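You operate a simulated robot arm through the tools that you are given. There is no shell and no other tool. Be economical: measure what you need, move in short steps, check, and stop when the job is done.

Carry out the task below with a simulated two-armed robot. There is one attempt and no reset: what you move stays moved.

## Task
Strip the filter block into the tray with two handles and carry that to the black mat.
Fine: vent first; hold the housing for its lock lever; carry with both hands. Set down upright: white filter block.
Where things are to end (x, y in the base frame): tray with two handles within 0.05 m of [0.59, 0.63].

The check looks at the end state, three seconds after you hand in, the way a careful person would. Anything else that was tipped, shoved, dropped, spilled or broken makes it a failure.

## Robot
Two 7-joint arms with two-finger parallel grippers on one trunk, on a base that drives. Base frame: it is fixed to the floor where the robot stands at the start and does not move with it; the origin is under the middle of the robot, x ahead of it, y to its left, z up; the surface under the hand at the start is at about z = 0.8. Units: m, degrees, N and s.
The left shoulder is at the start at [0.06, 0.143, 0.926], the right one opposite. With the tool pointing down near the work surface each hand reaches from about 0.32 to 0.74 m from the robot's upright axis, wherever it stands, measured 20 degrees to its own side. Places, roughly: black bench mat [0.6, 0.6, 0.8]; bolt with the blue knob [0.6, 1, 0.9]; bolt with the red knob [0.6, 1.4, 0.9]; filter lock lever [0.5, -0.2, 0.9]; filter vent lever [0.5, 0, 0.9]; tray with two handles [0.6, -0.4, 0.8]. Payload 1.57 kg a hand.
The TCP of each hand is the grasp point between the finger pads, 0.03 m short of the fingertips. In the tool frame z runs along the fingers and y along their closing line. Largest opening 0.11 m; finger width 0.024, thickness 0.012; the body of the gripper, 0.048 by 0.112 m, starts 0.078 m behind the TCP.
Orientation is that of the tool frame in the base frame, as [roll, pitch, yaw] about the fixed x, y, z axes, in that order (R = Rz(yaw) Ry(pitch) Rx(roll)). With the fingers straight down and closing along the base's y, the tool's x points along the base's -x, its y along +y and its z along -z.

## Interface
- The arms move only by the tool jog_arm. It takes "left_commands", "right_commands" or both (then of equal length, played together; a hand with none holds still); each is a list of rows, each a list of 7 numbers: the gripper command, from -1 (shut) to 1 (fully open), values between in proportion, then the shift along the tool's x, y, z in m, then the turn, a rotation vector about the tool's x, y, z in degrees. In form: [[hand, x, y, z, rx, ry, rz], ...]. A call has 1 to 10 rows; each row is the pose to reach, as a shift and turn from the pose commanded when the call began, along the tool's axes at that moment. Rows are played at 5 a second. More than 0.05 m and 8.6 degrees between two rows, or a gripper value outside its range, and nothing of the call is played. A pose out of reach is approached as far as the arm can. The call stops where the force on the tool passes 60 N (or 10 N more than at its start, if that is more) or the arm is blocked; 0.2 s more then pass. The fingers move at their own pace (about 0.045 m/s each) and stop on an object; they squeeze with about 26 N. The grip force told is the motor's: it shows also when the fingers shut on nothing. Time passes only in rows, and 0.2 s behind the last, so rows that repeat a pose let the fingers close. It gives the time, the measured TCP pose, the force on the tool (base axes), the opening and the grip force at its end, in the units of the frame above (readings bear some noise), with the torque about the TCP (base axes, N m) and any sound that the robot's microphone picked up.
- Cameras (640 x 400 px; columns grow to the right, rows downward): "scene" is now at [0.05, 0.0055, 1.5396]; the picture's right is [0.08, -1.00, 0.00], its down [-0.73, -0.06, -0.69] and it looks along [0.68, 0.06, -0.73] (base axes); focal length 274 px, centre (320, 200). "left" rides on the left gripper at [0.07, -0.016, -0.141] in its tool frame; the picture's right is [0.23, 0.97, 0.00], its down [-0.86, 0.20, -0.48] and it looks along [-0.47, 0.11, 0.88] (tool axes); focal length 222 px, centre (320, 200). "right" rides on the right gripper at [0.07, 0.016, -0.141] in its tool frame; the picture's right is [-0.23, 0.97, 0.00], its down [-0.86, -0.20, -0.48] and it looks along [-0.47, -0.11, 0.88] (tool axes); focal length 222 px, centre (320, 200). There is no depth. A picture from a camera that has moved, and an enlarged one, comes with that camera's place and axes in the base frame and with its lens.
- capture(camera): a new picture of that camera. It takes no simulated time.
- slide_trunk(by): slides the trunk up (or, below 0, down) by that many m; the arms and the scene camera ride with it, the base frame stays. It gives what a move gives, with no picture.
- steer(legs): drives the robot by 1 to 6 legs, each [ahead, left, turn to the left] in m, m and degrees, along the robot's own axes; the way and the turn of a leg run together, so that a leg with both is an arc; at most 1.5 m and 180 degrees a leg. The arms and the cameras ride along, it lands a little off, and it stops where it bumps. It gives what a move gives.
- aim_head(pan, tilt): turns the head with the scene camera to pan (to the left, within 86 degrees either way) and tilt (down, from -29 to 69), counted from straight ahead of the robot. It gives what a move gives.
- inspect(camera, box): a new picture of the part [left, top, right, bottom] of that camera's present view, enlarged. It takes no simulated time.
- close_job(): hands the job in; it is judged then, once.

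Go step by step. Nothing tells you exact positions but the pictures and the camera data: compare them with the known pose of the tool, close in by small moves and look again before you grip or let go. The budget is 120 turns and 108 pictures, counting those below and the enlarged ones. Unless the task says otherwise, let go and move clear before handing in, and close with one line.

The tools are called after "Call:" by a JSON object that holds its "api" and its "payload". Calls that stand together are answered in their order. jog_arm: Moves the arms, as the interface text tells. Its arguments: {"type":"object","properties":{"left_commands":{"type":"array","items":{"type":"array","items":{"type":"number"}}},"right_commands":{"type":"array","items":{"type":"array","items":{"type":"number"}}}},"required":[]} The other tools are called the same way: slide_trunk (by) slides the trunk up or down; steer (legs) drives the base; aim_head (pan, tilt) turns the head that bears the scene camera; capture (camera) takes a picture; inspect (camera, box) takes an enlarged picture of a part of a camera's view; close_job () hands the job in.

At the start:

```text
clock: 0.0
left_eef_pos: [0.4736, 0.1618, 1.0572]
left_tool_rot: [180.0, 0.0, 180.0]
left_force: [0.2, -1.2, -0.5]
left_ft_torque: [-0.03, -0.05, 0.02]
left_opening: 0.11
left_grip_force: 0.0
right_eef_pos: [0.4041, -0.222, 1.0887]
right_tool_rot: [180.0, -0.1, 180.0]
right_force: [0.0, 0.2, -0.4]
right_ft_torque: [-0.02, 0.02, 0.01]
right_opening: 0.11
right_grip_force: 0.0
trunk travel left (down, up): [-0.525, 0.065]
robot x, y, heading: [-0.001, 0.0008, 0.1]
head pan, tilt: [4.8, 46.7]
```

scene: 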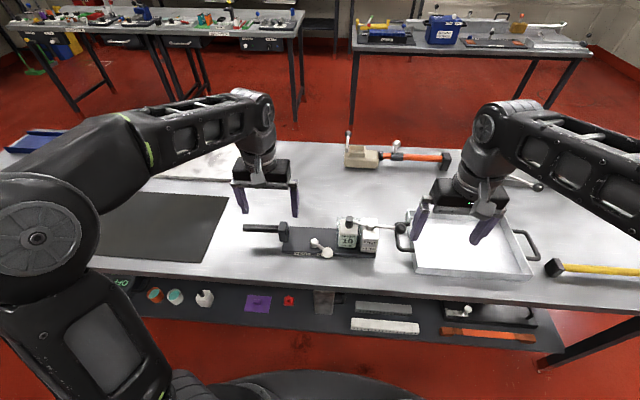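
right: 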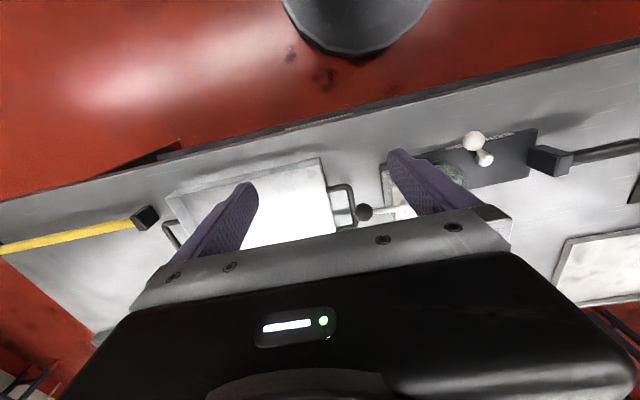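
left: 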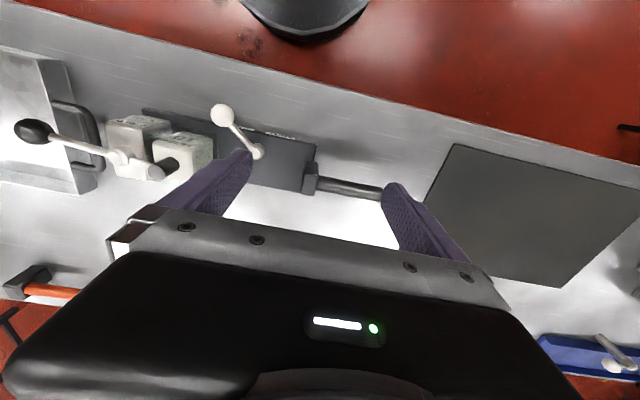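

I see the filter housing (dark plate with a white vent lever, white blocks, and a dark-knobbed lever) in the middle, the tray on the right and the mat on the left. I'll look at them enlarged first.

Call:
{"api": "inspect", "payload": {"camera": "scene", "box": [230, 190, 430, 290]}}

Call:
{"api": "inspect", "payload": {"camera": "left", "box": [0, 60, 420, 240]}}

Call:
{"api": "inspect", "payload": {"camera": "right", "box": [100, 100, 640, 300]}}

```text
3.20 times, centred on (330, 240) of scene
camera zoom: at [0.05, 0.0055, 1.5396], right [0.08, -1.0, 0.0], down [-0.73, -0.06, -0.69], along [0.68, 0.06, -0.73], focal length 877 px, centre (288, 72)
```

zoom: 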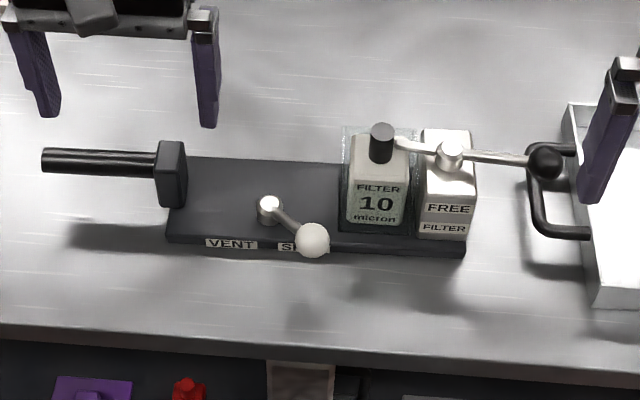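

```text
1.52 times, centred on (210, 150) of left
camera zoom: at [0.4033, 0.1463, 1.1982], right [-0.23, 0.97, 0.0], down [0.86, 0.2, 0.48], along [0.47, 0.11, -0.88], focal length 338 px, centre (488, 276)
```

zoom: 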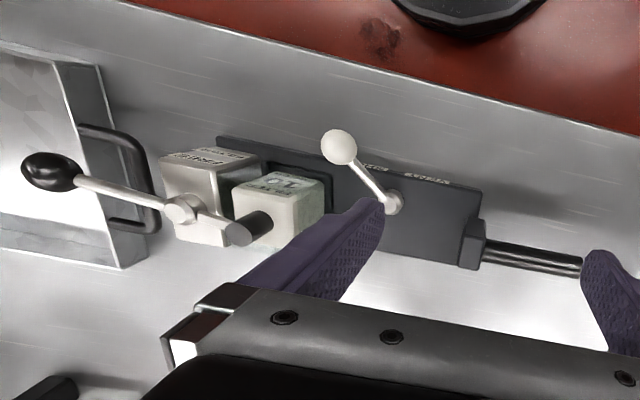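

```text
1.19 times, centred on (370, 200) of right
camera zoom: at [0.3346, -0.2058, 1.231], right [0.23, 0.97, 0.0], down [0.86, -0.2, 0.48], along [0.47, -0.11, -0.88], focal length 263 px, centre (261, 200)
```

zoom: 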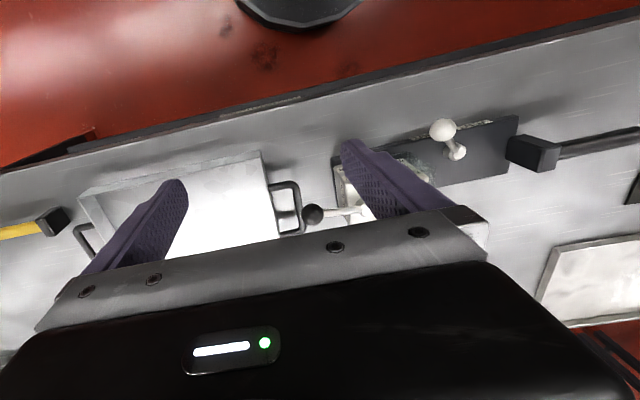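

The vent ball is near (0.476, 0.021, 0.87) on a pivot near (0.525, 0.068). The lock knob is near (0.541, -0.181, 0.92) on a post near (0.553, -0.095), and the housing's side bar runs along y at about (0.553, 0.18 to 0.29, 0.86). First I turn the left hand so it can hold that bar.

Call:
{"api": "jog_arm", "payload": {"left_commands": [[0.2, -0.008, 0.009, 0, 0, 0, 8.5], [0.2, -0.016, 0.018, 0, 0, 0, 17], [0.2, -0.024, 0.027, 0, 0, 0, 25.5], [0.2, -0.032, 0.036, 0, 0, 0, 34], [0.2, -0.04, 0.045, 0, 0, 0, 42.5], [0.2, -0.048, 0.054, 0, 0, 0, 51], [0.2, -0.056, 0.063, 0, 0, 0, 59.5], [0.2, -0.064, 0.072, 0, 0, 0, 68], [0.2, -0.072, 0.082, 0, 0, 0, 76.5], [0.2, -0.0794, 0.093, 0, 0, 0, 85]]}}

```text
clock: 2.2
left_eef_pos: [0.5519, 0.256, 1.0557]
left_tool_rot: [-179.9, 0.0, 94.7]
left_force: [0.1, -0.4, 0.7]
left_ft_torque: [-0.04, 0.0, 0.02]
left_opening: 0.066
left_grip_force: 0.0
right_eef_pos: [0.4039, -0.2223, 1.0892]
right_tool_rot: [179.9, 0.0, -180.0]
right_force: [0.1, -0.5, -0.8]
right_ft_torque: [0.02, 0.01, -0.02]
right_opening: 0.1099
right_grip_force: 0.0
trunk travel left (down, up): [-0.525, 0.065]
robot x, y, heading: [-0.0016, -0.0013, -0.3]
head pan, tilt: [4.8, 46.7]
```

The left hand is above the bar. I'll finish the turn, descend partway and look.

Call:
{"api": "jog_arm", "payload": {"left_commands": [[0.2, 0, 0, 0.03, 0, 0, 4.7], [0.2, 0, 0, 0.06, 0, 0, 4.7], [0.2, 0, 0, 0.09, 0, 0, 4.7], [0.2, 0, 0, 0.12, 0, 0, 4.7]]}}

Call:
{"api": "capture", "payload": {"camera": "left"}}

Call:
{"api": "inspect", "payload": {"camera": "scene", "box": [200, 170, 420, 280]}}

```text
clock: 3.2
left_eef_pos: [0.5516, 0.256, 0.9381]
left_tool_rot: [180.0, 0.1, 90.3]
left_force: [0.5, 0.3, -1.0]
left_ft_torque: [-0.03, 0.0, -0.01]
left_opening: 0.0659
left_grip_force: 0.1
right_eef_pos: [0.403, -0.2221, 1.0902]
right_tool_rot: [-180.0, 0.0, 179.9]
right_force: [0.6, 0.0, -0.4]
right_ft_torque: [0.0, 0.02, -0.03]
right_opening: 0.1101
right_grip_force: 0.0
trunk travel left (down, up): [-0.525, 0.065]
robot x, y, heading: [-0.0028, 0.0003, 0.1]
head pan, tilt: [4.8, 46.7]
```

```text
101 pictures are left
camera left: at [0.5347, 0.3256, 1.0787], right [0.97, 0.23, 0.0], down [0.2, -0.85, 0.48], along [0.11, -0.47, -0.88], focal length 222 px, centre (320, 200)
```

left: 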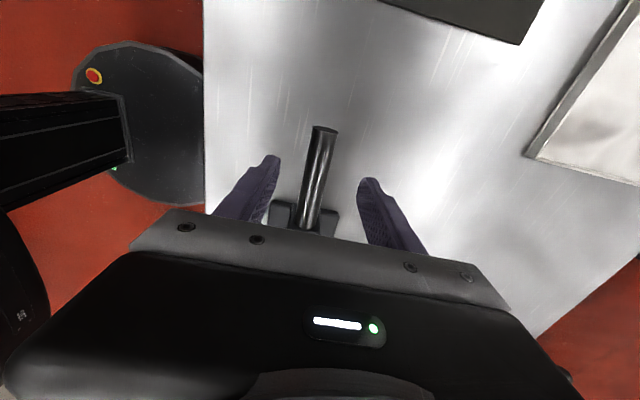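

```text
2.91 times, centred on (310, 225) of scene
camera zoom: at [0.0505, 0.0056, 1.5396], right [0.08, -1.0, 0.0], down [-0.73, -0.06, -0.69], along [0.68, 0.06, -0.73], focal length 798 px, centre (349, 127)
```

zoom: 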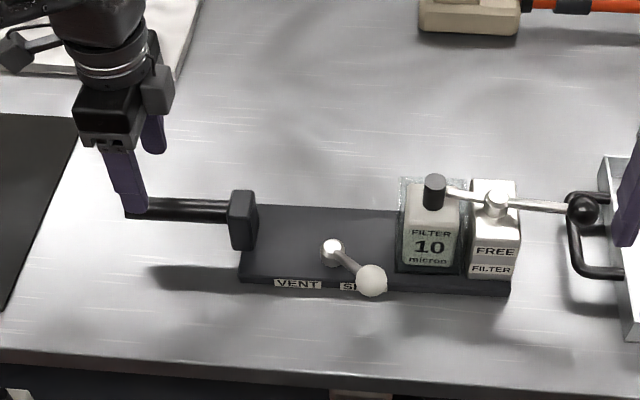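

The bar is centred between the fingers and ends at about y = 0.286. I'll descend to it and close.

Call:
{"api": "jog_arm", "payload": {"left_commands": [[0.2, 0, 0, 0.026, 0, 0, 0], [0.2, 0, 0, 0.052, 0, 0, 0], [0.2, 0, 0, 0.076, 0, 0, 0], [-1, 0, 0, 0.076, 0, 0, 0], [-1, 0, 0, 0.076, 0, 0, 0], [-1, 0, 0, 0.076, 0, 0, 0], [-1, 0, 0, 0.076, 0, 0, 0]]}}

Call:
{"api": "inspect", "payload": {"camera": "scene", "box": [200, 170, 420, 280]}}

```text
clock: 4.8
left_eef_pos: [0.552, 0.2547, 0.8602]
left_tool_rot: [-180.0, 0.0, 90.3]
left_force: [0.3, 0.1, 0.2]
left_ft_torque: [0.18, 0.07, 0.5]
left_opening: 0.0254
left_grip_force: 26.0
right_eef_pos: [0.4035, -0.223, 1.0902]
right_tool_rot: [180.0, 0.0, 180.0]
right_force: [0.0, 0.3, 1.3]
right_ft_torque: [0.01, 0.03, -0.03]
right_opening: 0.11
right_grip_force: 0.0
trunk travel left (down, up): [-0.525, 0.065]
robot x, y, heading: [-0.0014, -0.004, 0.1]
head pan, tilt: [4.8, 46.7]
```

```text
2.91 times, centred on (310, 225) of scene
camera zoom: at [0.0502, 0.0055, 1.5396], right [0.08, -1.0, 0.0], down [-0.73, -0.06, -0.69], along [0.68, 0.06, -0.73], focal length 798 px, centre (349, 127)
```

zoom: 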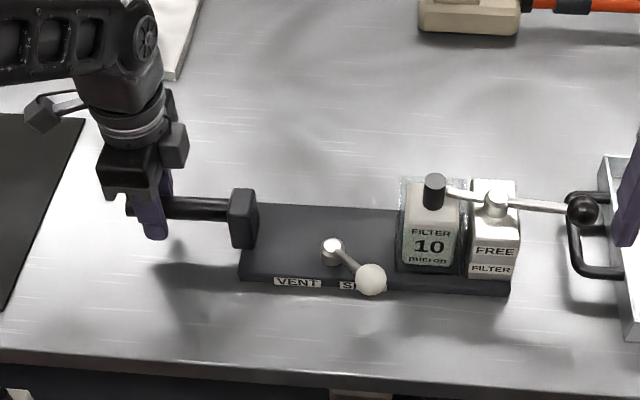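

The bar is held with an opening of 25 mm. I'll bring the right hand above the vent ball with the fingers half open.

Call:
{"api": "jog_arm", "payload": {"right_commands": [[0.2, -0.012, 0.041, 0.018, 0, 0, 0], [0.2, -0.024, 0.082, 0.037, 0, 0, 0], [0.2, -0.036, 0.123, 0.055, 0, 0, 0], [0.2, -0.048, 0.163, 0.073, 0, 0, 0], [0.2, -0.06, 0.204, 0.092, 0, 0, 0], [0.2, -0.0725, 0.244, 0.11, 0, 0, 0], [0.2, -0.0725, 0.244, 0.11, 0, 0, 0]]}}

Call:
{"api": "capture", "payload": {"camera": "right"}}

Call:
{"api": "inspect", "payload": {"camera": "scene", "box": [200, 170, 420, 280]}}

```text
clock: 6.4
left_eef_pos: [0.554, 0.2548, 0.8591]
left_tool_rot: [-180.0, 0.0, 90.3]
left_force: [-0.1, -0.7, 3.0]
left_ft_torque: [0.04, -0.22, 0.67]
left_opening: 0.0254
left_grip_force: 25.8
right_eef_pos: [0.4756, 0.0197, 0.9787]
right_tool_rot: [-179.9, 0.0, 180.0]
right_force: [-0.4, -0.9, -0.8]
right_ft_torque: [0.0, -0.03, 0.02]
right_opening: 0.0662
right_grip_force: 0.1
trunk travel left (down, up): [-0.525, 0.065]
robot x, y, heading: [-0.0021, -0.0015, -0.1]
head pan, tilt: [4.8, 46.7]
```

```text
98 pictures are left
camera right: at [0.4063, 0.0368, 1.1198], right [0.23, 0.97, 0.0], down [0.86, -0.2, 0.48], along [0.47, -0.11, -0.88], focal length 222 px, centre (320, 200)
```

right: 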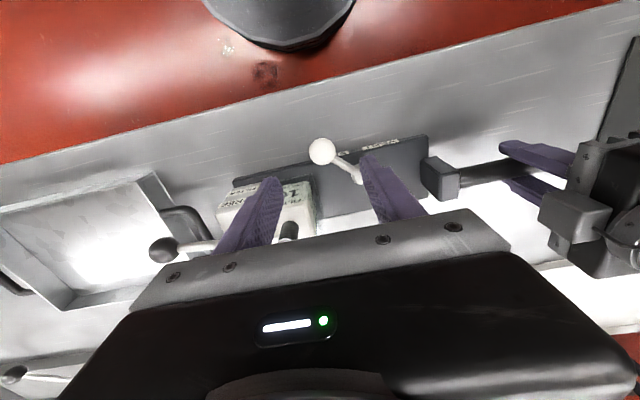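

```text
2.91 times, centred on (310, 225) of scene
camera zoom: at [0.0503, 0.0058, 1.5396], right [0.08, -1.0, 0.0], down [-0.73, -0.06, -0.69], along [0.68, 0.06, -0.73], focal length 798 px, centre (349, 127)
```

zoom: 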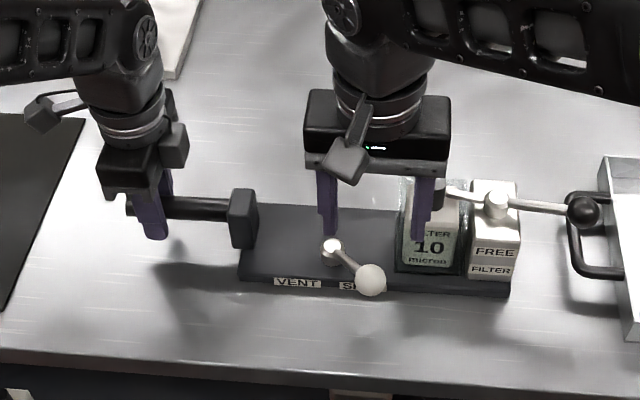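

The ball is at (0.477, 0.022), centred between the fingers. I'll descend around it.

Call:
{"api": "jog_arm", "payload": {"right_commands": [[0.2, -0.001, 0.002, 0.035, 0, 0, 0], [0.2, -0.001, 0.002, 0.07, 0, 0, 0], [0.2, -0.001, 0.002, 0.103, 0, 0, 0], [-0.3, -0.001, 0.002, 0.103, 0, 0, 0], [-0.3, -0.001, 0.002, 0.103, 0, 0, 0]]}}

Call:
{"api": "inspect", "payload": {"camera": "scene", "box": [200, 170, 420, 280]}}

Call:
{"api": "inspect", "payload": {"camera": "right", "box": [160, 60, 480, 260]}}

```text
clock: 7.6
left_eef_pos: [0.5533, 0.2541, 0.8601]
left_tool_rot: [180.0, 0.1, 90.3]
left_force: [1.0, 1.2, 0.3]
left_ft_torque: [0.04, 0.0, 0.61]
left_opening: 0.0256
left_grip_force: 26.6
right_eef_pos: [0.4786, 0.0238, 0.8777]
right_tool_rot: [-180.0, -0.1, -180.0]
right_force: [-0.1, 0.3, 0.2]
right_ft_torque: [0.01, 0.02, -0.01]
right_opening: 0.0387
right_grip_force: 0.0
trunk travel left (down, up): [-0.525, 0.065]
robot x, y, heading: [-0.0036, -0.0016, 0.2]
head pan, tilt: [4.8, 46.7]
```

```text
2.91 times, centred on (310, 225) of scene
camera zoom: at [0.0504, 0.0057, 1.5396], right [0.08, -1.0, 0.0], down [-0.73, -0.06, -0.69], along [0.68, 0.06, -0.73], focal length 798 px, centre (349, 127)
```

zoom: 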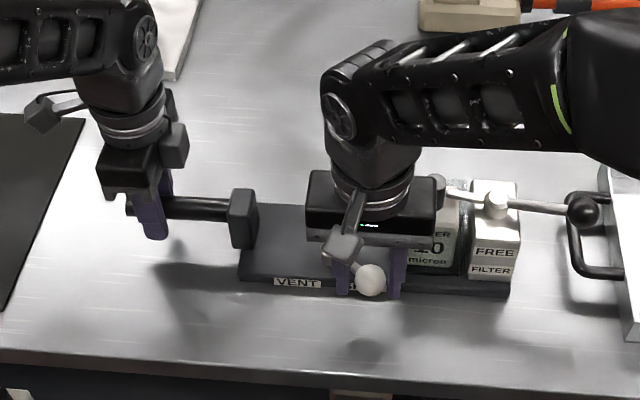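

```text
2.00 times, centred on (320, 160) of right
camera zoom: at [0.409, 0.0399, 1.0177], right [0.23, 0.97, 0.0], down [0.86, -0.2, 0.48], along [0.47, -0.11, -0.88], focal length 444 px, centre (320, 280)
```

zoom: 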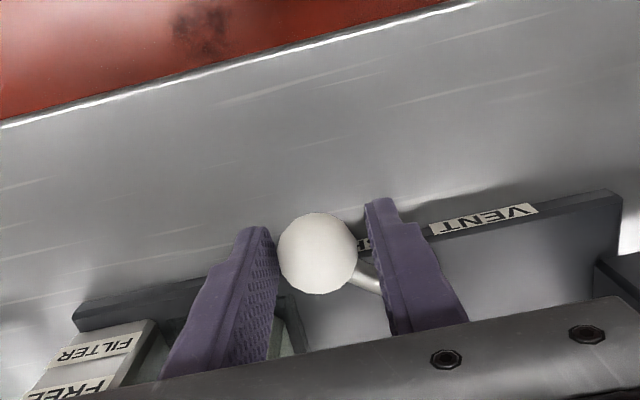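

The ball is captured loosely between the pads. I'll swing it along its arc to the VENT side.

Call:
{"api": "jog_arm", "payload": {"right_commands": [[-0.3, 0.01, 0.0128, 0, 0, 0, 0], [-0.3, 0.0167, 0.0288, 0, 0, 0, 0], [-0.3, 0.019, 0.046, 0, 0, 0, 0], [-0.3, 0.0167, 0.0632, 0, 0, 0, 0], [-0.3, 0.01, 0.0793, 0, 0, 0, 0], [-0.3, 0.001, 0.0914, 0, 0, 0, 0], [-0.3, -0.002, 0.096, 0, 0, 0, 0]]}}

Call:
{"api": "inspect", "payload": {"camera": "scene", "box": [200, 170, 420, 280]}}

Call:
{"api": "inspect", "payload": {"camera": "right", "box": [160, 60, 480, 260]}}

```text
clock: 9.2
left_eef_pos: [0.5539, 0.2575, 0.8613]
left_tool_rot: [179.8, -0.2, 90.3]
left_force: [11.5, 25.2, 4.9]
left_ft_torque: [0.04, -0.07, -0.57]
left_opening: 0.0251
left_grip_force: 26.2
right_eef_pos: [0.4776, 0.1166, 0.874]
right_tool_rot: [-179.6, -0.4, 180.0]
right_force: [-10.4, -27.2, -7.4]
right_ft_torque: [-0.17, 0.19, -0.12]
right_opening: 0.0625
right_grip_force: 13.4
trunk travel left (down, up): [-0.525, 0.065]
robot x, y, heading: [-0.0009, 0.0005, 0.1]
head pan, tilt: [4.8, 46.7]
```

```text
2.91 times, centred on (310, 225) of scene
camera zoom: at [0.0505, 0.0055, 1.5395], right [0.08, -1.0, 0.0], down [-0.73, -0.06, -0.69], along [0.68, 0.06, -0.73], focal length 798 px, centre (349, 127)
```

zoom: 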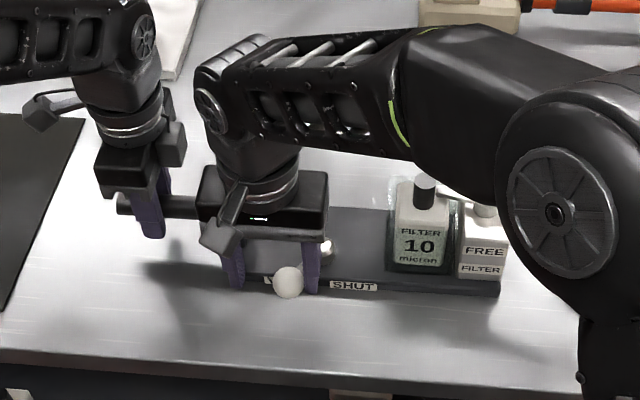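

```text
2.00 times, centred on (320, 160) of right
camera zoom: at [0.4098, 0.1353, 1.0154], right [0.23, 0.97, -0.01], down [0.86, -0.2, 0.47], along [0.46, -0.12, -0.88], focal length 444 px, centre (320, 280)
```

zoom: 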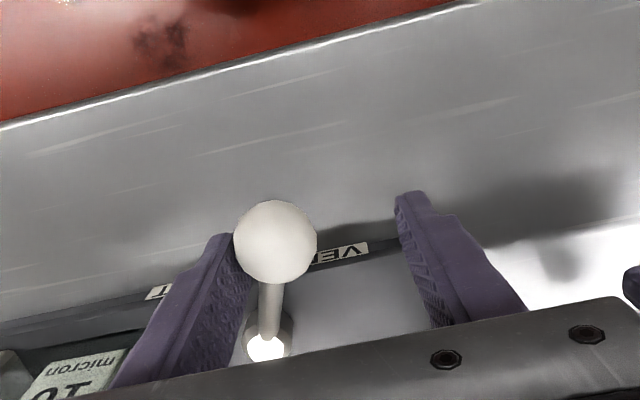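

The ball was pushed most of the way, but the housing slid about a centimetre to +y in the left grip. I'll relax the force and look before doing any more.

Call:
{"api": "jog_arm", "payload": {"right_commands": [[0.3, 0.005, -0.006, 0, 0, 0, 0], [0.3, 0.01, -0.01, 0, 0, 0, 0], [0.3, 0.01, -0.01, -0.04, 0, 0, 0], [0.3, 0.01, -0.01, -0.08, 0, 0, 0]]}}

Call:
{"api": "inspect", "payload": {"camera": "right", "box": [160, 60, 480, 260]}}

Call:
{"api": "inspect", "payload": {"camera": "scene", "box": [200, 170, 420, 280]}}

```text
clock: 10.2
left_eef_pos: [0.5528, 0.2527, 0.8609]
left_tool_rot: [-179.9, -0.1, 90.3]
left_force: [-2.9, -4.9, 7.4]
left_ft_torque: [-0.12, 0.13, -0.6]
left_opening: 0.0254
left_grip_force: 26.0
right_eef_pos: [0.4675, 0.1085, 0.9561]
right_tool_rot: [180.0, 0.0, 180.0]
right_force: [-0.3, 0.4, 0.1]
right_ft_torque: [-0.01, -0.03, 0.03]
right_opening: 0.0715
right_grip_force: 0.1
trunk travel left (down, up): [-0.525, 0.065]
robot x, y, heading: [-0.0054, -0.0026, -0.1]
head pan, tilt: [4.8, 46.7]
```

```text
2.00 times, centred on (320, 160) of right
camera zoom: at [0.399, 0.1243, 1.0971], right [0.23, 0.97, 0.0], down [0.85, -0.2, 0.48], along [0.47, -0.11, -0.88], focal length 444 px, centre (320, 280)
```

zoom: 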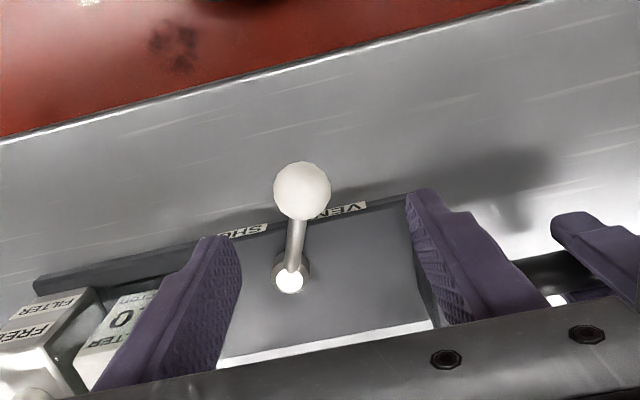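

```text
2.91 times, centred on (310, 225) of scene
camera zoom: at [0.0492, 0.0048, 1.5396], right [0.08, -1.0, 0.0], down [-0.73, -0.06, -0.69], along [0.68, 0.06, -0.73], focal length 798 px, centre (349, 127)
```

zoom: 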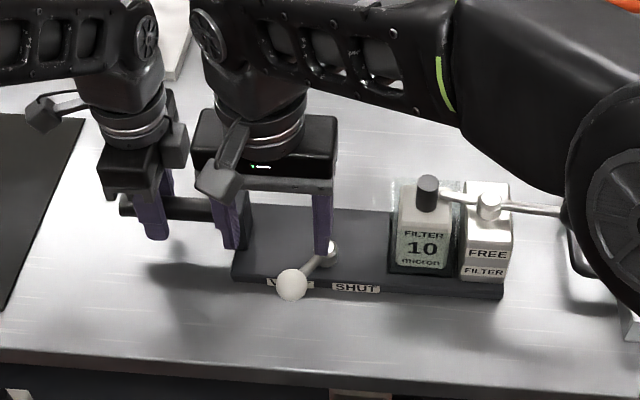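

The lever now points near VENT. I'll raise the right hand out of the way and check how far it has turned and how far the housing moved.

Call:
{"api": "jog_arm", "payload": {"right_commands": [[0.3, 0, -0.04, -0.02, 0, 0, 0], [0.3, 0.01, -0.085, -0.03, 0, 0, 0], [0.3, 0.02, -0.13, -0.03, 0, 0, 0], [0.3, 0.03, -0.17, -0.03, 0, 0, 0], [0.3, 0.03, -0.21, -0.03, 0, 0, 0]]}}

Call:
{"api": "inspect", "payload": {"camera": "scene", "box": [270, 220, 390, 280]}}

Call:
{"api": "inspect", "payload": {"camera": "right", "box": [320, 60, 640, 260]}}

```text
clock: 11.4
left_eef_pos: [0.5527, 0.2544, 0.8614]
left_tool_rot: [180.0, 0.0, 90.3]
left_force: [-0.4, -2.6, 4.4]
left_ft_torque: [0.71, 0.09, 0.41]
left_opening: 0.0253
left_grip_force: 26.1
right_eef_pos: [0.4395, -0.1005, 0.9861]
right_tool_rot: [-180.0, 0.0, 180.0]
right_force: [1.0, -0.8, -0.4]
right_ft_torque: [-0.02, -0.01, -0.02]
right_opening: 0.0717
right_grip_force: 0.1
trunk travel left (down, up): [-0.525, 0.065]
robot x, y, heading: [0.0009, 0.0031, -0.1]
head pan, tilt: [4.8, 46.7]
```

```text
5.33 times, centred on (330, 250) of scene
camera zoom: at [0.0499, 0.0049, 1.5396], right [0.08, -1.0, 0.0], down [-0.73, -0.06, -0.69], along [0.68, 0.06, -0.73], focal length 1462 px, centre (267, -67)
```

zoom: 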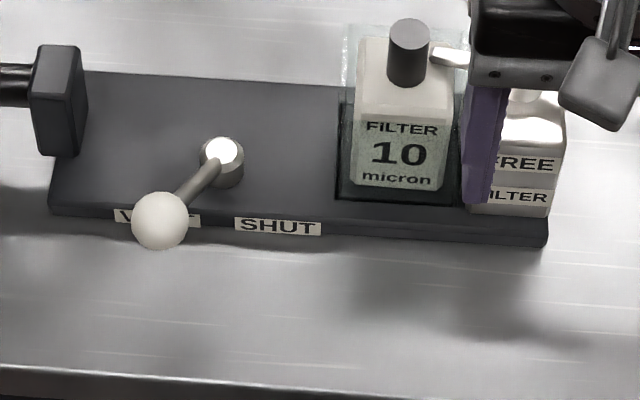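

```text
2.00 times, centred on (480, 160) of right
camera zoom: at [0.3696, -0.0839, 1.1277], right [0.23, 0.97, 0.0], down [0.85, -0.2, 0.48], along [0.47, -0.11, -0.88], focal length 444 px, centre (0, 280)
```

zoom: 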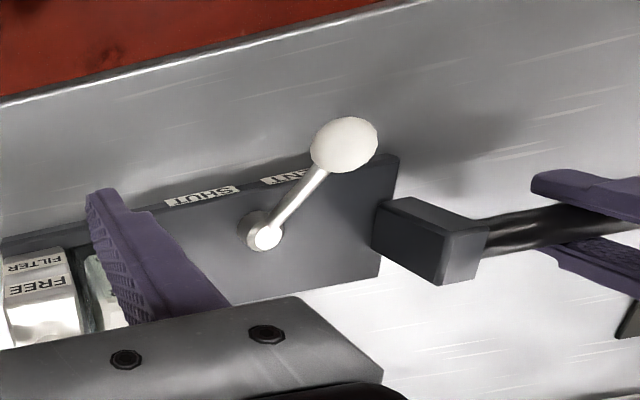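

The lever has swung about 64°, from -42° to about +22°, and the housing slid about 7 mm. To see whether this is the end stop, I'll nudge the ball gently with closed fingers and read the force.

Call:
{"api": "jog_arm", "payload": {"right_commands": [[-1, -0.008, 0.04, 0, 0, 0, 0], [-1, -0.015, 0.08, 0, 0, 0, 0], [-1, -0.022, 0.12, 0, 0, 0, 0], [-1, -0.024, 0.155, 0, 0, 0, 0], [-1, -0.024, 0.155, 0.04, 0, 0, 0], [-1, -0.024, 0.155, 0.08, 0, 0, 0], [-1, -0.024, 0.155, 0.112, 0, 0, 0], [-1, -0.024, 0.163, 0.112, 0, 0, 0], [-1, -0.024, 0.172, 0.112, 0, 0, 0]]}}

Call:
{"api": "inspect", "payload": {"camera": "right", "box": [160, 60, 480, 260]}}

```text
clock: 13.4
left_eef_pos: [0.5536, 0.2542, 0.8612]
left_tool_rot: [-180.0, 0.0, 90.3]
left_force: [-1.6, 1.2, 3.0]
left_ft_torque: [-0.35, 0.03, -0.34]
left_opening: 0.0256
left_grip_force: 26.4
right_eef_pos: [0.4639, 0.072, 0.875]
right_tool_rot: [-180.0, 0.0, 180.0]
right_force: [-0.6, 0.6, -0.7]
right_ft_torque: [-0.04, 0.01, -0.01]
right_opening: 0.0
right_grip_force: 21.1
trunk travel left (down, up): [-0.525, 0.065]
robot x, y, heading: [0.0, 0.0002, 0.2]
head pan, tilt: [4.8, 46.7]
```

```text
2.00 times, centred on (320, 160) of right
camera zoom: at [0.3937, 0.0888, 1.016], right [0.23, 0.97, 0.0], down [0.86, -0.2, 0.48], along [0.47, -0.11, -0.88], focal length 444 px, centre (320, 280)
```

zoom: 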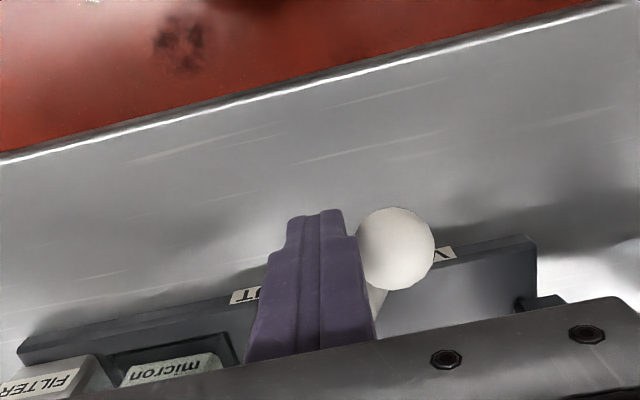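

The fingers are just touching the ball. I'll push 6 mm in small steps.

Call:
{"api": "jog_arm", "payload": {"right_commands": [[-1, 0, 0.003, 0, 0, 0, 0], [-1, 0, 0.005, 0, 0, 0, 0], [-1, -0.001, 0.007, 0, 0, 0, 0]]}}

Call:
{"api": "inspect", "payload": {"camera": "right", "box": [160, 60, 480, 260]}}

```text
clock: 14.2
left_eef_pos: [0.5536, 0.2558, 0.86]
left_tool_rot: [179.9, -0.2, 90.4]
left_force: [3.9, 15.5, 0.3]
left_ft_torque: [-0.22, -0.04, -0.71]
left_opening: 0.0252
left_grip_force: 26.2
right_eef_pos: [0.4631, 0.0755, 0.8744]
right_tool_rot: [-179.8, 0.0, 179.9]
right_force: [-5.5, -19.2, 3.6]
right_ft_torque: [-0.16, 0.05, -0.03]
right_opening: 0.0001
right_grip_force: 21.4
trunk travel left (down, up): [-0.525, 0.065]
robot x, y, heading: [0.0034, 0.0007, -0.1]
head pan, tilt: [4.8, 46.7]
```

```text
2.00 times, centred on (320, 160) of right
camera zoom: at [0.3952, 0.0935, 1.0156], right [0.23, 0.97, 0.0], down [0.86, -0.2, 0.48], along [0.46, -0.11, -0.88], focal length 444 px, centre (320, 280)
```

zoom: 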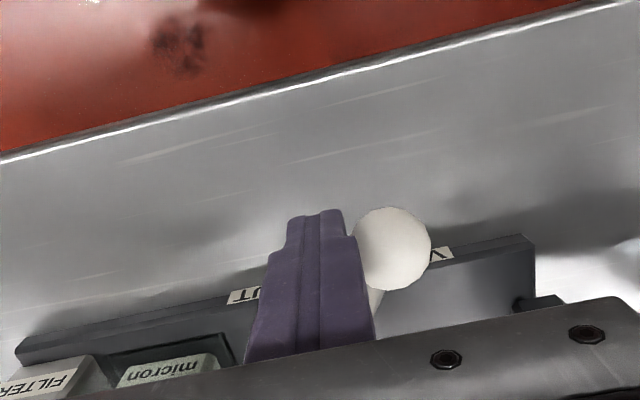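

It is stiff at 19 N, which fits an end stop, but friction could look the same. For a conclusive test I'll slide the left hand along the bar until it abuts the end block, so the housing cannot shift, and then push harder.

Call:
{"api": "jog_arm", "payload": {"right_commands": [[-1, 0, -0.008, 0, 0, 0, 0], [-1, 0, -0.008, 0, 0, 0, 0], [-1, 0, -0.008, 0, 0, 0, 0], [-1, 0, -0.008, 0, 0, 0, 0], [-1, 0, -0.008, 0, 0, 0, 0]], "left_commands": [[-0.3, 0, 0, 0, 0, 0, 0], [-0.3, -0.015, 0, 0, 0, 0, 0], [-0.3, -0.03, 0, 0, 0, 0, 0], [-0.3, -0.045, 0, 0, 0, 0, 0], [-0.3, -0.045, 0, 0, 0, 0, 0]]}}

Call:
{"api": "inspect", "payload": {"camera": "scene", "box": [230, 200, 390, 280]}}

Call:
{"api": "capture", "payload": {"camera": "left"}}

```text
clock: 15.4
left_eef_pos: [0.5528, 0.2093, 0.8616]
left_tool_rot: [-180.0, 0.0, 90.3]
left_force: [-0.6, -0.3, -0.1]
left_ft_torque: [-0.02, 0.02, -0.02]
left_opening: 0.0384
left_grip_force: 0.0
right_eef_pos: [0.4645, 0.0703, 0.875]
right_tool_rot: [-180.0, -0.1, -180.0]
right_force: [0.3, 0.4, 0.0]
right_ft_torque: [-0.02, 0.01, -0.01]
right_opening: 0.0001
right_grip_force: 20.9
trunk travel left (down, up): [-0.525, 0.065]
robot x, y, heading: [-0.0004, 0.0018, 0.1]
head pan, tilt: [4.8, 46.7]
```

```text
4.00 times, centred on (310, 240) of scene
camera zoom: at [0.0501, 0.0057, 1.5396], right [0.08, -1.0, 0.0], down [-0.73, -0.06, -0.69], along [0.68, 0.06, -0.73], focal length 1097 px, centre (360, 40)
```

zoom: 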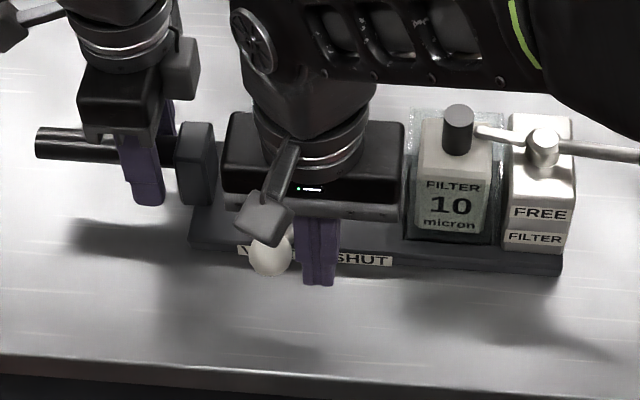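

```text
85 pictures are left
camera left: at [0.5365, 0.2799, 1.0023], right [0.97, 0.23, 0.0], down [0.2, -0.85, 0.48], along [0.11, -0.47, -0.88], focal length 222 px, centre (320, 200)
```

left: 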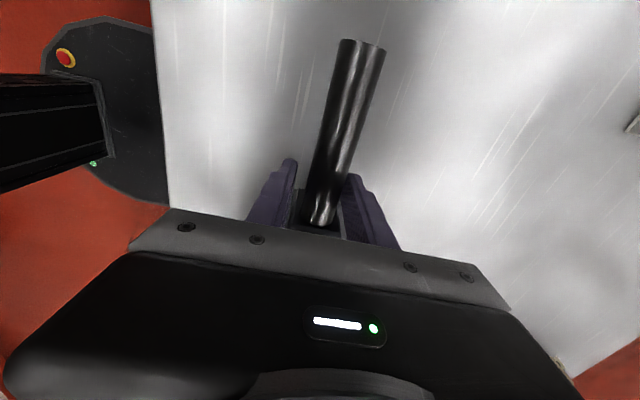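

About 1 cm of gap is left to the block. I'll move in until I feel contact, then grip.

Call:
{"api": "jog_arm", "payload": {"left_commands": [[-0.3, -0.006, 0, 0, 0, 0, 0], [-0.3, -0.012, 0, 0, 0, 0, 0], [-1, -0.012, 0, 0, 0, 0, 0], [-1, -0.012, 0, 0, 0, 0, 0], [-1, -0.012, 0, 0, 0, 0, 0]]}}

Call:
{"api": "inspect", "payload": {"camera": "scene", "box": [230, 200, 390, 280]}}

```text
clock: 16.6
left_eef_pos: [0.5513, 0.1988, 0.8611]
left_tool_rot: [-180.0, 0.0, 90.4]
left_force: [0.8, 4.8, 0.8]
left_ft_torque: [0.37, 0.44, -0.05]
left_opening: 0.0358
left_grip_force: 26.0
right_eef_pos: [0.465, 0.0716, 0.8738]
right_tool_rot: [-180.0, 0.0, -180.0]
right_force: [0.7, -0.1, 0.6]
right_ft_torque: [0.06, -0.01, 0.02]
right_opening: 0.0
right_grip_force: 21.4
trunk travel left (down, up): [-0.525, 0.065]
robot x, y, heading: [-0.0024, 0.0019, 0.1]
head pan, tilt: [4.8, 46.7]
```

```text
4.00 times, centred on (310, 240) of scene
camera zoom: at [0.0501, 0.006, 1.5396], right [0.08, -1.0, 0.0], down [-0.73, -0.06, -0.69], along [0.68, 0.06, -0.73], focal length 1097 px, centre (360, 40)
```

zoom: 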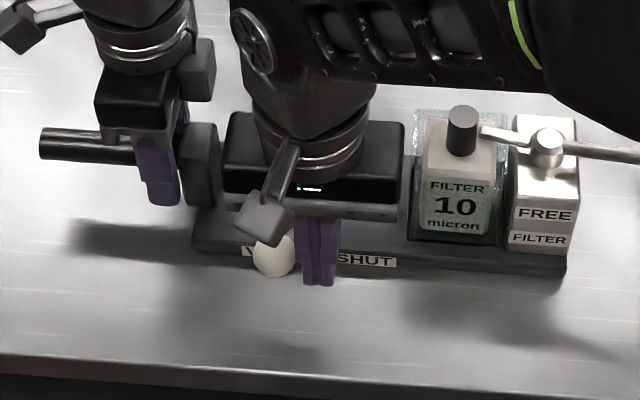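

The left hand grips a thicker part of the bar against the block and has nudged the housing back about 3 mm. Now a firmer push on the ball.

Call:
{"api": "jog_arm", "payload": {"right_commands": [[-1, 0, 0.004, 0, 0, 0, 0], [-1, 0, 0.008, 0, 0, 0, 0], [-1, -0.002, 0.012, 0, 0, 0, 0], [-1, -0.002, 0.014, 0, 0, 0, 0], [-1, -0.002, 0.014, 0, 0, 0, 0]]}}

Call:
{"api": "inspect", "payload": {"camera": "right", "box": [160, 60, 480, 260]}}

Call:
{"api": "inspect", "payload": {"camera": "scene", "box": [230, 200, 390, 280]}}

```text
clock: 17.8
left_eef_pos: [0.5545, 0.1998, 0.8624]
left_tool_rot: [179.8, -0.2, 90.5]
left_force: [16.8, 23.1, -1.2]
left_ft_torque: [-0.38, -0.1, 0.29]
left_opening: 0.0358
left_grip_force: 26.7
right_eef_pos: [0.4648, 0.0828, 0.8729]
right_tool_rot: [-179.6, -0.4, -180.0]
right_force: [-13.2, -24.3, 7.3]
right_ft_torque: [-0.25, 0.14, 0.04]
right_opening: 0.0003
right_grip_force: 20.7
trunk travel left (down, up): [-0.525, 0.065]
robot x, y, heading: [0.0036, 0.0012, 0.1]
head pan, tilt: [4.8, 46.7]
```

```text
2.00 times, centred on (320, 160) of right
camera zoom: at [0.3964, 0.1, 1.0155], right [0.23, 0.97, -0.01], down [0.86, -0.2, 0.47], along [0.46, -0.11, -0.88], focal length 444 px, centre (320, 280)
```

zoom: 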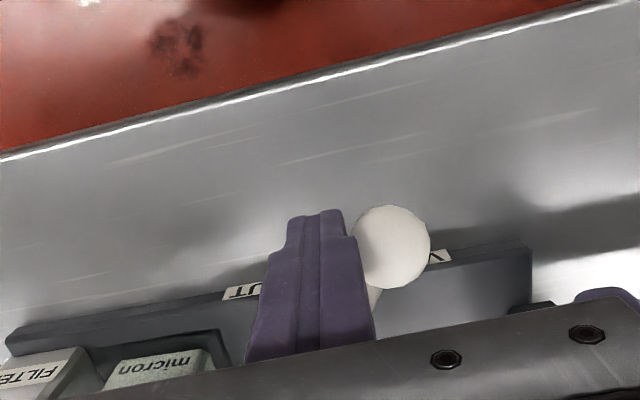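

```text
4.00 times, centred on (310, 240) of scene
camera zoom: at [0.0501, 0.0053, 1.5396], right [0.08, -1.0, 0.0], down [-0.73, -0.06, -0.69], along [0.68, 0.06, -0.73], focal length 1097 px, centre (360, 40)
```

zoom: 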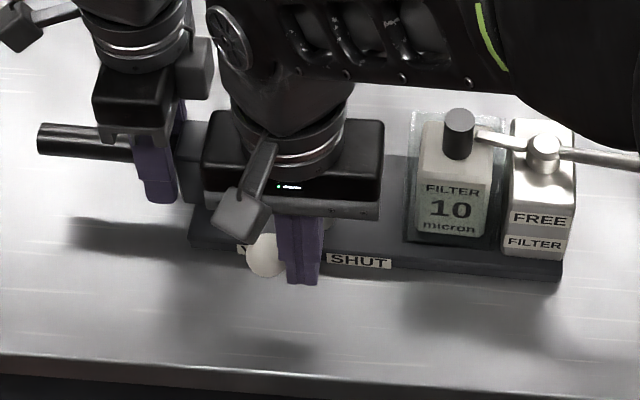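

The ball moved only together with the housing, so it is at its end stop and the vent is open. I'll back off, lift, and take the right hand near the lock lever to measure it.

Call:
{"api": "jog_arm", "payload": {"right_commands": [[-1, 0.002, -0.015, 0, 0, 0, 0], [-1, 0.002, -0.015, -0.04, 0, 0, 0], [-1, 0.002, -0.015, -0.08, 0, 0, 0], [-1, 0.002, -0.015, -0.12, 0, 0, 0], [-1, 0.002, -0.065, -0.14, 0, 0, 0], [-1, 0.002, -0.11, -0.14, 0, 0, 0], [-1, 0.002, -0.155, -0.14, 0, 0, 0], [-1, 0.002, -0.2, -0.14, 0, 0, 0], [-1, 0.002, -0.245, -0.14, 0, 0, 0]]}}

Call:
{"api": "capture", "payload": {"camera": "right"}}

Call:
{"api": "inspect", "payload": {"camera": "scene", "box": [270, 180, 450, 280]}}

```text
refused: row 5 steps farther than a row can; nothing moved
```

```text
81 pictures are left
camera right: at [0.3964, 0.1, 1.0155], right [0.23, 0.97, -0.01], down [0.86, -0.2, 0.47], along [0.46, -0.11, -0.88], focal length 222 px, centre (320, 200)
```

right: 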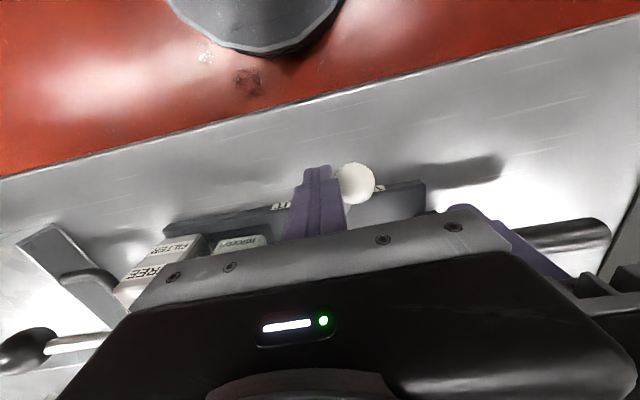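

```text
3.56 times, centred on (360, 230) of scene
camera zoom: at [0.0501, 0.0053, 1.5396], right [0.08, -1.0, 0.0], down [-0.73, -0.06, -0.69], along [0.68, 0.06, -0.73], focal length 975 px, centre (178, 93)
```

zoom: 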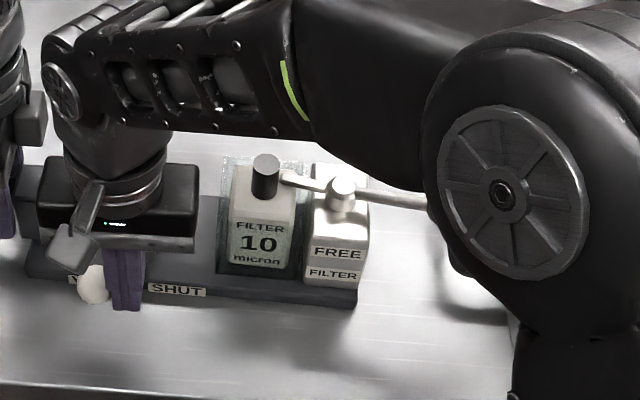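

One step was too long, so I'll repeat the retreat with shorter rows.

Call:
{"api": "jog_arm", "payload": {"right_commands": [[-1, 0.002, -0.015, 0, 0, 0, 0], [-1, 0.002, -0.015, -0.045, 0, 0, 0], [-1, 0.002, -0.015, -0.09, 0, 0, 0], [-1, 0.002, -0.02, -0.135, 0, 0, 0], [-1, 0.002, -0.065, -0.14, 0, 0, 0], [-1, 0.002, -0.11, -0.14, 0, 0, 0], [-1, 0.002, -0.155, -0.14, 0, 0, 0], [-1, 0.002, -0.2, -0.14, 0, 0, 0], [-1, 0.002, -0.245, -0.14, 0, 0, 0]]}}

Call:
{"api": "capture", "payload": {"camera": "right"}}

Call:
{"api": "inspect", "payload": {"camera": "scene", "box": [270, 180, 450, 280]}}

```text
clock: 19.8
left_eef_pos: [0.5527, 0.2007, 0.8612]
left_tool_rot: [180.0, -0.1, 90.3]
left_force: [-3.2, -4.1, 4.1]
left_ft_torque: [0.59, 0.24, -0.18]
left_opening: 0.0357
left_grip_force: 25.9
right_eef_pos: [0.4618, -0.1607, 1.0145]
right_tool_rot: [180.0, 0.0, 180.0]
right_force: [-0.6, -0.1, -0.3]
right_ft_torque: [0.01, 0.01, 0.0]
right_opening: 0.0
right_grip_force: 21.3
trunk travel left (down, up): [-0.525, 0.065]
robot x, y, heading: [0.0003, 0.0014, -0.0]
head pan, tilt: [4.8, 46.7]
```

```text
79 pictures are left
camera right: at [0.3923, -0.1442, 1.1556], right [0.23, 0.97, 0.0], down [0.85, -0.2, 0.48], along [0.47, -0.11, -0.88], focal length 222 px, centre (320, 200)
```

right: 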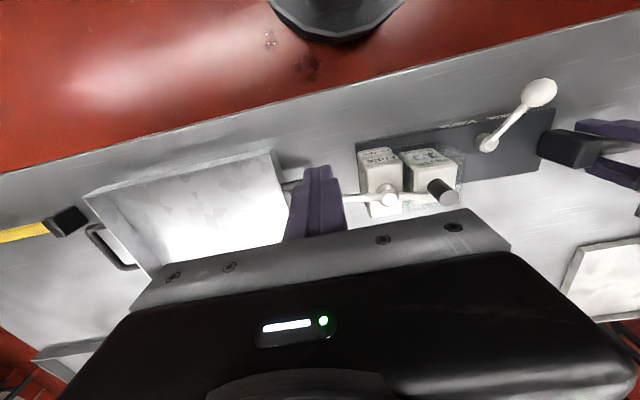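

```text
3.56 times, centred on (360, 230) of scene
camera zoom: at [0.0498, 0.0047, 1.5396], right [0.08, -1.0, 0.0], down [-0.73, -0.06, -0.69], along [0.68, 0.06, -0.73], focal length 975 px, centre (178, 93)
```

zoom: 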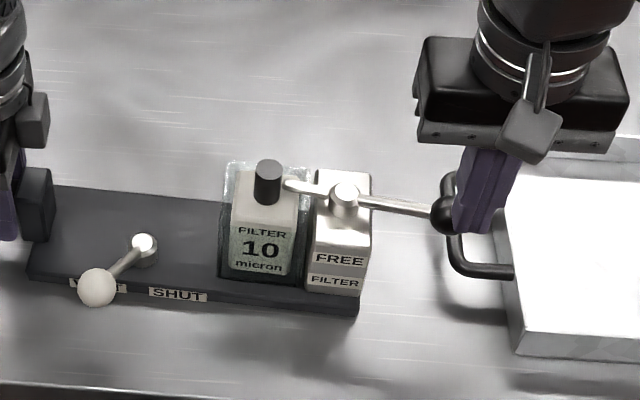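

The lock lever now sits at about θ = 16° (the arm has nudged it, and the housing turned 2–3°). The post is near (0.542, -0.089) and the knob near (0.519, -0.17, 0.92). I'll put the closed fingers on the lever's far side, just inboard of the knob.

Call:
{"api": "jog_arm", "payload": {"right_commands": [[-1, -0.047, 0.002, 0, 0, 0, 0], [-1, -0.094, 0.004, 0, 0, 0, 0], [-1, -0.094, 0.004, 0.035, 0, 0, 0], [-1, -0.094, 0.004, 0.07, 0, 0, 0], [-1, -0.094, 0.004, 0.098, 0, 0, 0]]}}

Call:
{"api": "capture", "payload": {"camera": "right"}}

Call:
{"api": "inspect", "payload": {"camera": "scene", "box": [270, 180, 450, 280]}}

```text
clock: 21.0
left_eef_pos: [0.5527, 0.2, 0.8611]
left_tool_rot: [179.9, -0.1, 90.2]
left_force: [0.9, 3.0, 1.6]
left_ft_torque: [0.43, 0.36, -0.05]
left_opening: 0.0358
left_grip_force: 26.3
right_eef_pos: [0.5572, -0.1583, 0.9169]
right_tool_rot: [-180.0, 0.1, 180.0]
right_force: [-0.5, 0.2, -0.2]
right_ft_torque: [-0.03, -0.03, 0.01]
right_opening: 0.0
right_grip_force: 21.4
trunk travel left (down, up): [-0.525, 0.065]
robot x, y, heading: [0.0032, 0.0015, 0.3]
head pan, tilt: [4.8, 46.7]
```

```text
77 pictures are left
camera right: at [0.4885, -0.1401, 1.0583], right [0.23, 0.97, 0.0], down [0.86, -0.2, 0.48], along [0.47, -0.11, -0.88], focal length 222 px, centre (320, 200)
```

right: 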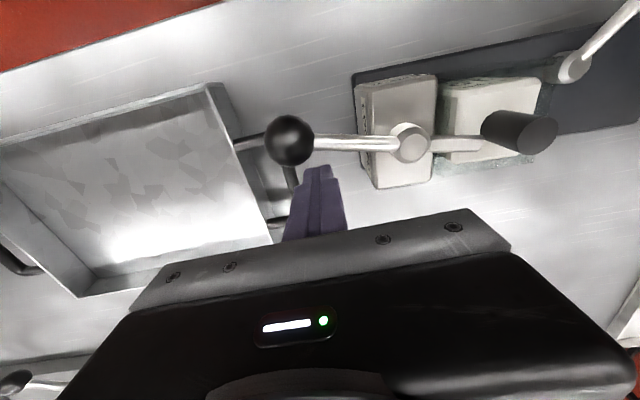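

```text
3.56 times, centred on (360, 230) of scene
camera zoom: at [0.0502, 0.0057, 1.5396], right [0.08, -1.0, 0.0], down [-0.73, -0.06, -0.69], along [0.68, 0.06, -0.73], focal length 975 px, centre (178, 93)
```

zoom: 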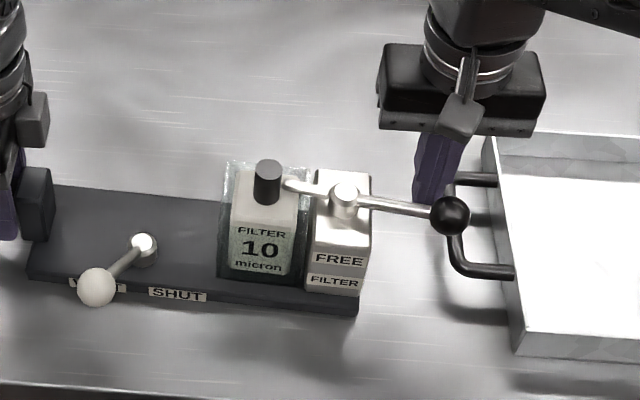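

The knob is at (0.517, -0.166) and the post at (0.539, -0.09). With the left hand holding the housing, I'll sweep the knob towards me along its arc, to about 60° first.

Call:
{"api": "jog_arm", "payload": {"right_commands": [[-1, 0.011, -0.0067, 0, 0, 0, 0], [-1, 0.02, -0.0065, 0, 0, 0, 0], [-1, 0.0296, -0.0061, 0, 0, 0, 0], [-1, 0.038, -0.0045, 0, 0, 0, 0], [-1, 0.0463, -0.0027, 0, 0, 0, 0], [-1, 0.055, 0.0025, 0, 0, 0, 0], [-1, 0.0641, 0.008, 0, 0, 0, 0]]}}

Call:
{"api": "capture", "payload": {"camera": "right"}}

Call:
{"api": "inspect", "payload": {"camera": "scene", "box": [230, 180, 430, 290]}}

```text
clock: 22.6
left_eef_pos: [0.5527, 0.1983, 0.8602]
left_tool_rot: [-180.0, -0.1, 90.3]
left_force: [-2.3, 1.2, 1.6]
left_ft_torque: [0.16, 0.23, -1.04]
left_opening: 0.0357
left_grip_force: 26.0
right_eef_pos: [0.4939, -0.1485, 0.9156]
right_tool_rot: [-180.0, -0.1, 179.9]
right_force: [2.6, -0.6, 0.6]
right_ft_torque: [-0.02, 0.02, 0.03]
right_opening: 0.0001
right_grip_force: 20.8
trunk travel left (down, up): [-0.525, 0.065]
robot x, y, heading: [0.0021, 0.004, -0.1]
head pan, tilt: [4.8, 46.7]
```

```text
75 pictures are left
camera right: at [0.4243, -0.1313, 1.0581], right [0.23, 0.97, 0.0], down [0.86, -0.2, 0.48], along [0.46, -0.11, -0.88], focal length 222 px, centre (320, 200)
```

right: 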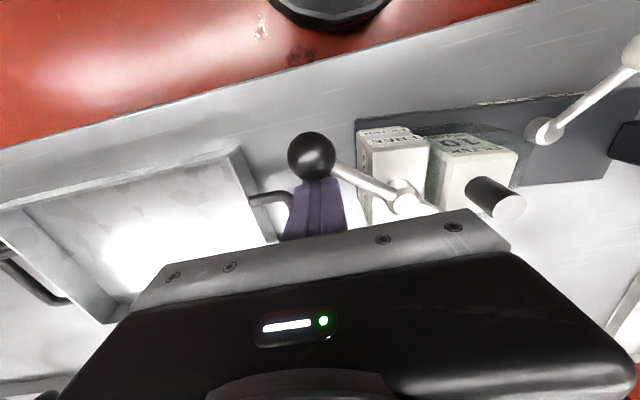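

```text
3.20 times, centred on (330, 235) of scene
camera zoom: at [0.05, 0.0053, 1.5395], right [0.08, -1.0, 0.0], down [-0.73, -0.06, -0.69], along [0.68, 0.06, -0.73], focal length 877 px, centre (288, 88)
```

zoom: 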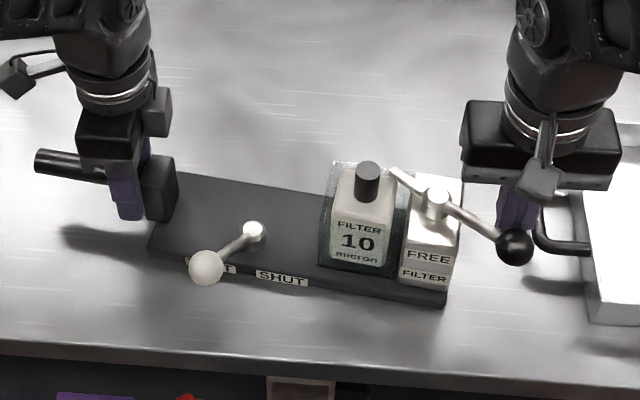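

The lever is turning, but the housing pivoted about 5–7° around the left hand, because my pull has a long moment arm about it. Pushing the knob in +y, on a line through the left hand that abuts the block, still turns the lever without turning the housing. I'll go round to the knob's -y side and push that way.

Call:
{"api": "jog_arm", "payload": {"right_commands": [[-1, -0.004, -0.016, 0, 0, 0, 0], [-1, -0.004, -0.032, 0, 0, 0, 0], [-1, 0.012, -0.032, 0, 0, 0, 0], [-1, 0.03, -0.03, 0, 0, 0, 0], [-1, 0.032, -0.022, 0, 0, 0, 0], [-1, 0.0375, -0.0175, 0, 0, 0, 0], [-1, 0.043, -0.0105, 0, 0, 0, 0]]}}

Call:
{"api": "capture", "payload": {"camera": "right"}}

Call:
{"api": "inspect", "payload": {"camera": "scene", "box": [230, 180, 430, 290]}}

```text
clock: 24.2
left_eef_pos: [0.5525, 0.2003, 0.8602]
left_tool_rot: [-180.0, 0.0, 90.3]
left_force: [-0.6, 10.4, 3.6]
left_ft_torque: [0.51, -0.23, -0.49]
left_opening: 0.0354
left_grip_force: 26.0
right_eef_pos: [0.4513, -0.1579, 0.9164]
right_tool_rot: [180.0, 0.0, 179.9]
right_force: [-2.6, -7.4, 5.0]
right_ft_torque: [0.11, -0.05, 0.01]
right_opening: 0.0
right_grip_force: 20.8
trunk travel left (down, up): [-0.525, 0.065]
robot x, y, heading: [-0.0002, 0.0029, -0.2]
head pan, tilt: [4.8, 46.7]
```

```text
73 pictures are left
camera right: at [0.3811, -0.1418, 1.058], right [0.23, 0.97, 0.0], down [0.86, -0.2, 0.48], along [0.47, -0.11, -0.88], focal length 222 px, centre (320, 200)
```

right: 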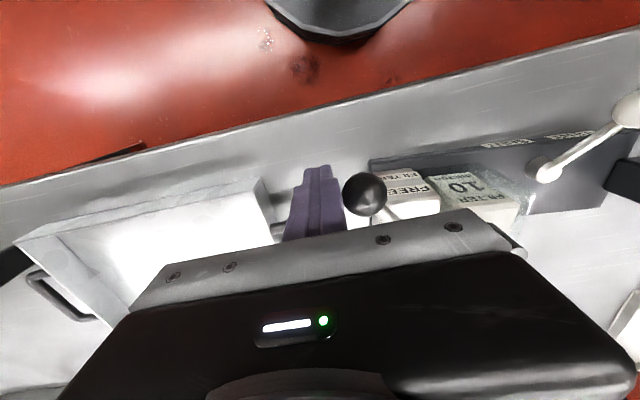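

```text
3.20 times, centred on (330, 235) of scene
camera zoom: at [0.0497, 0.0059, 1.5396], right [0.08, -1.0, 0.0], down [-0.73, -0.06, -0.69], along [0.68, 0.06, -0.73], focal length 877 px, centre (288, 88)
```

zoom: 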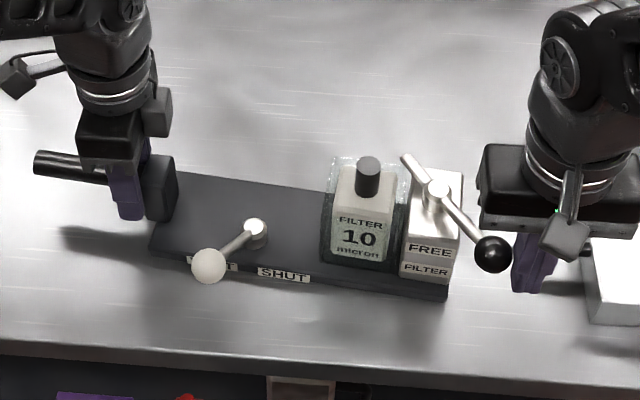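

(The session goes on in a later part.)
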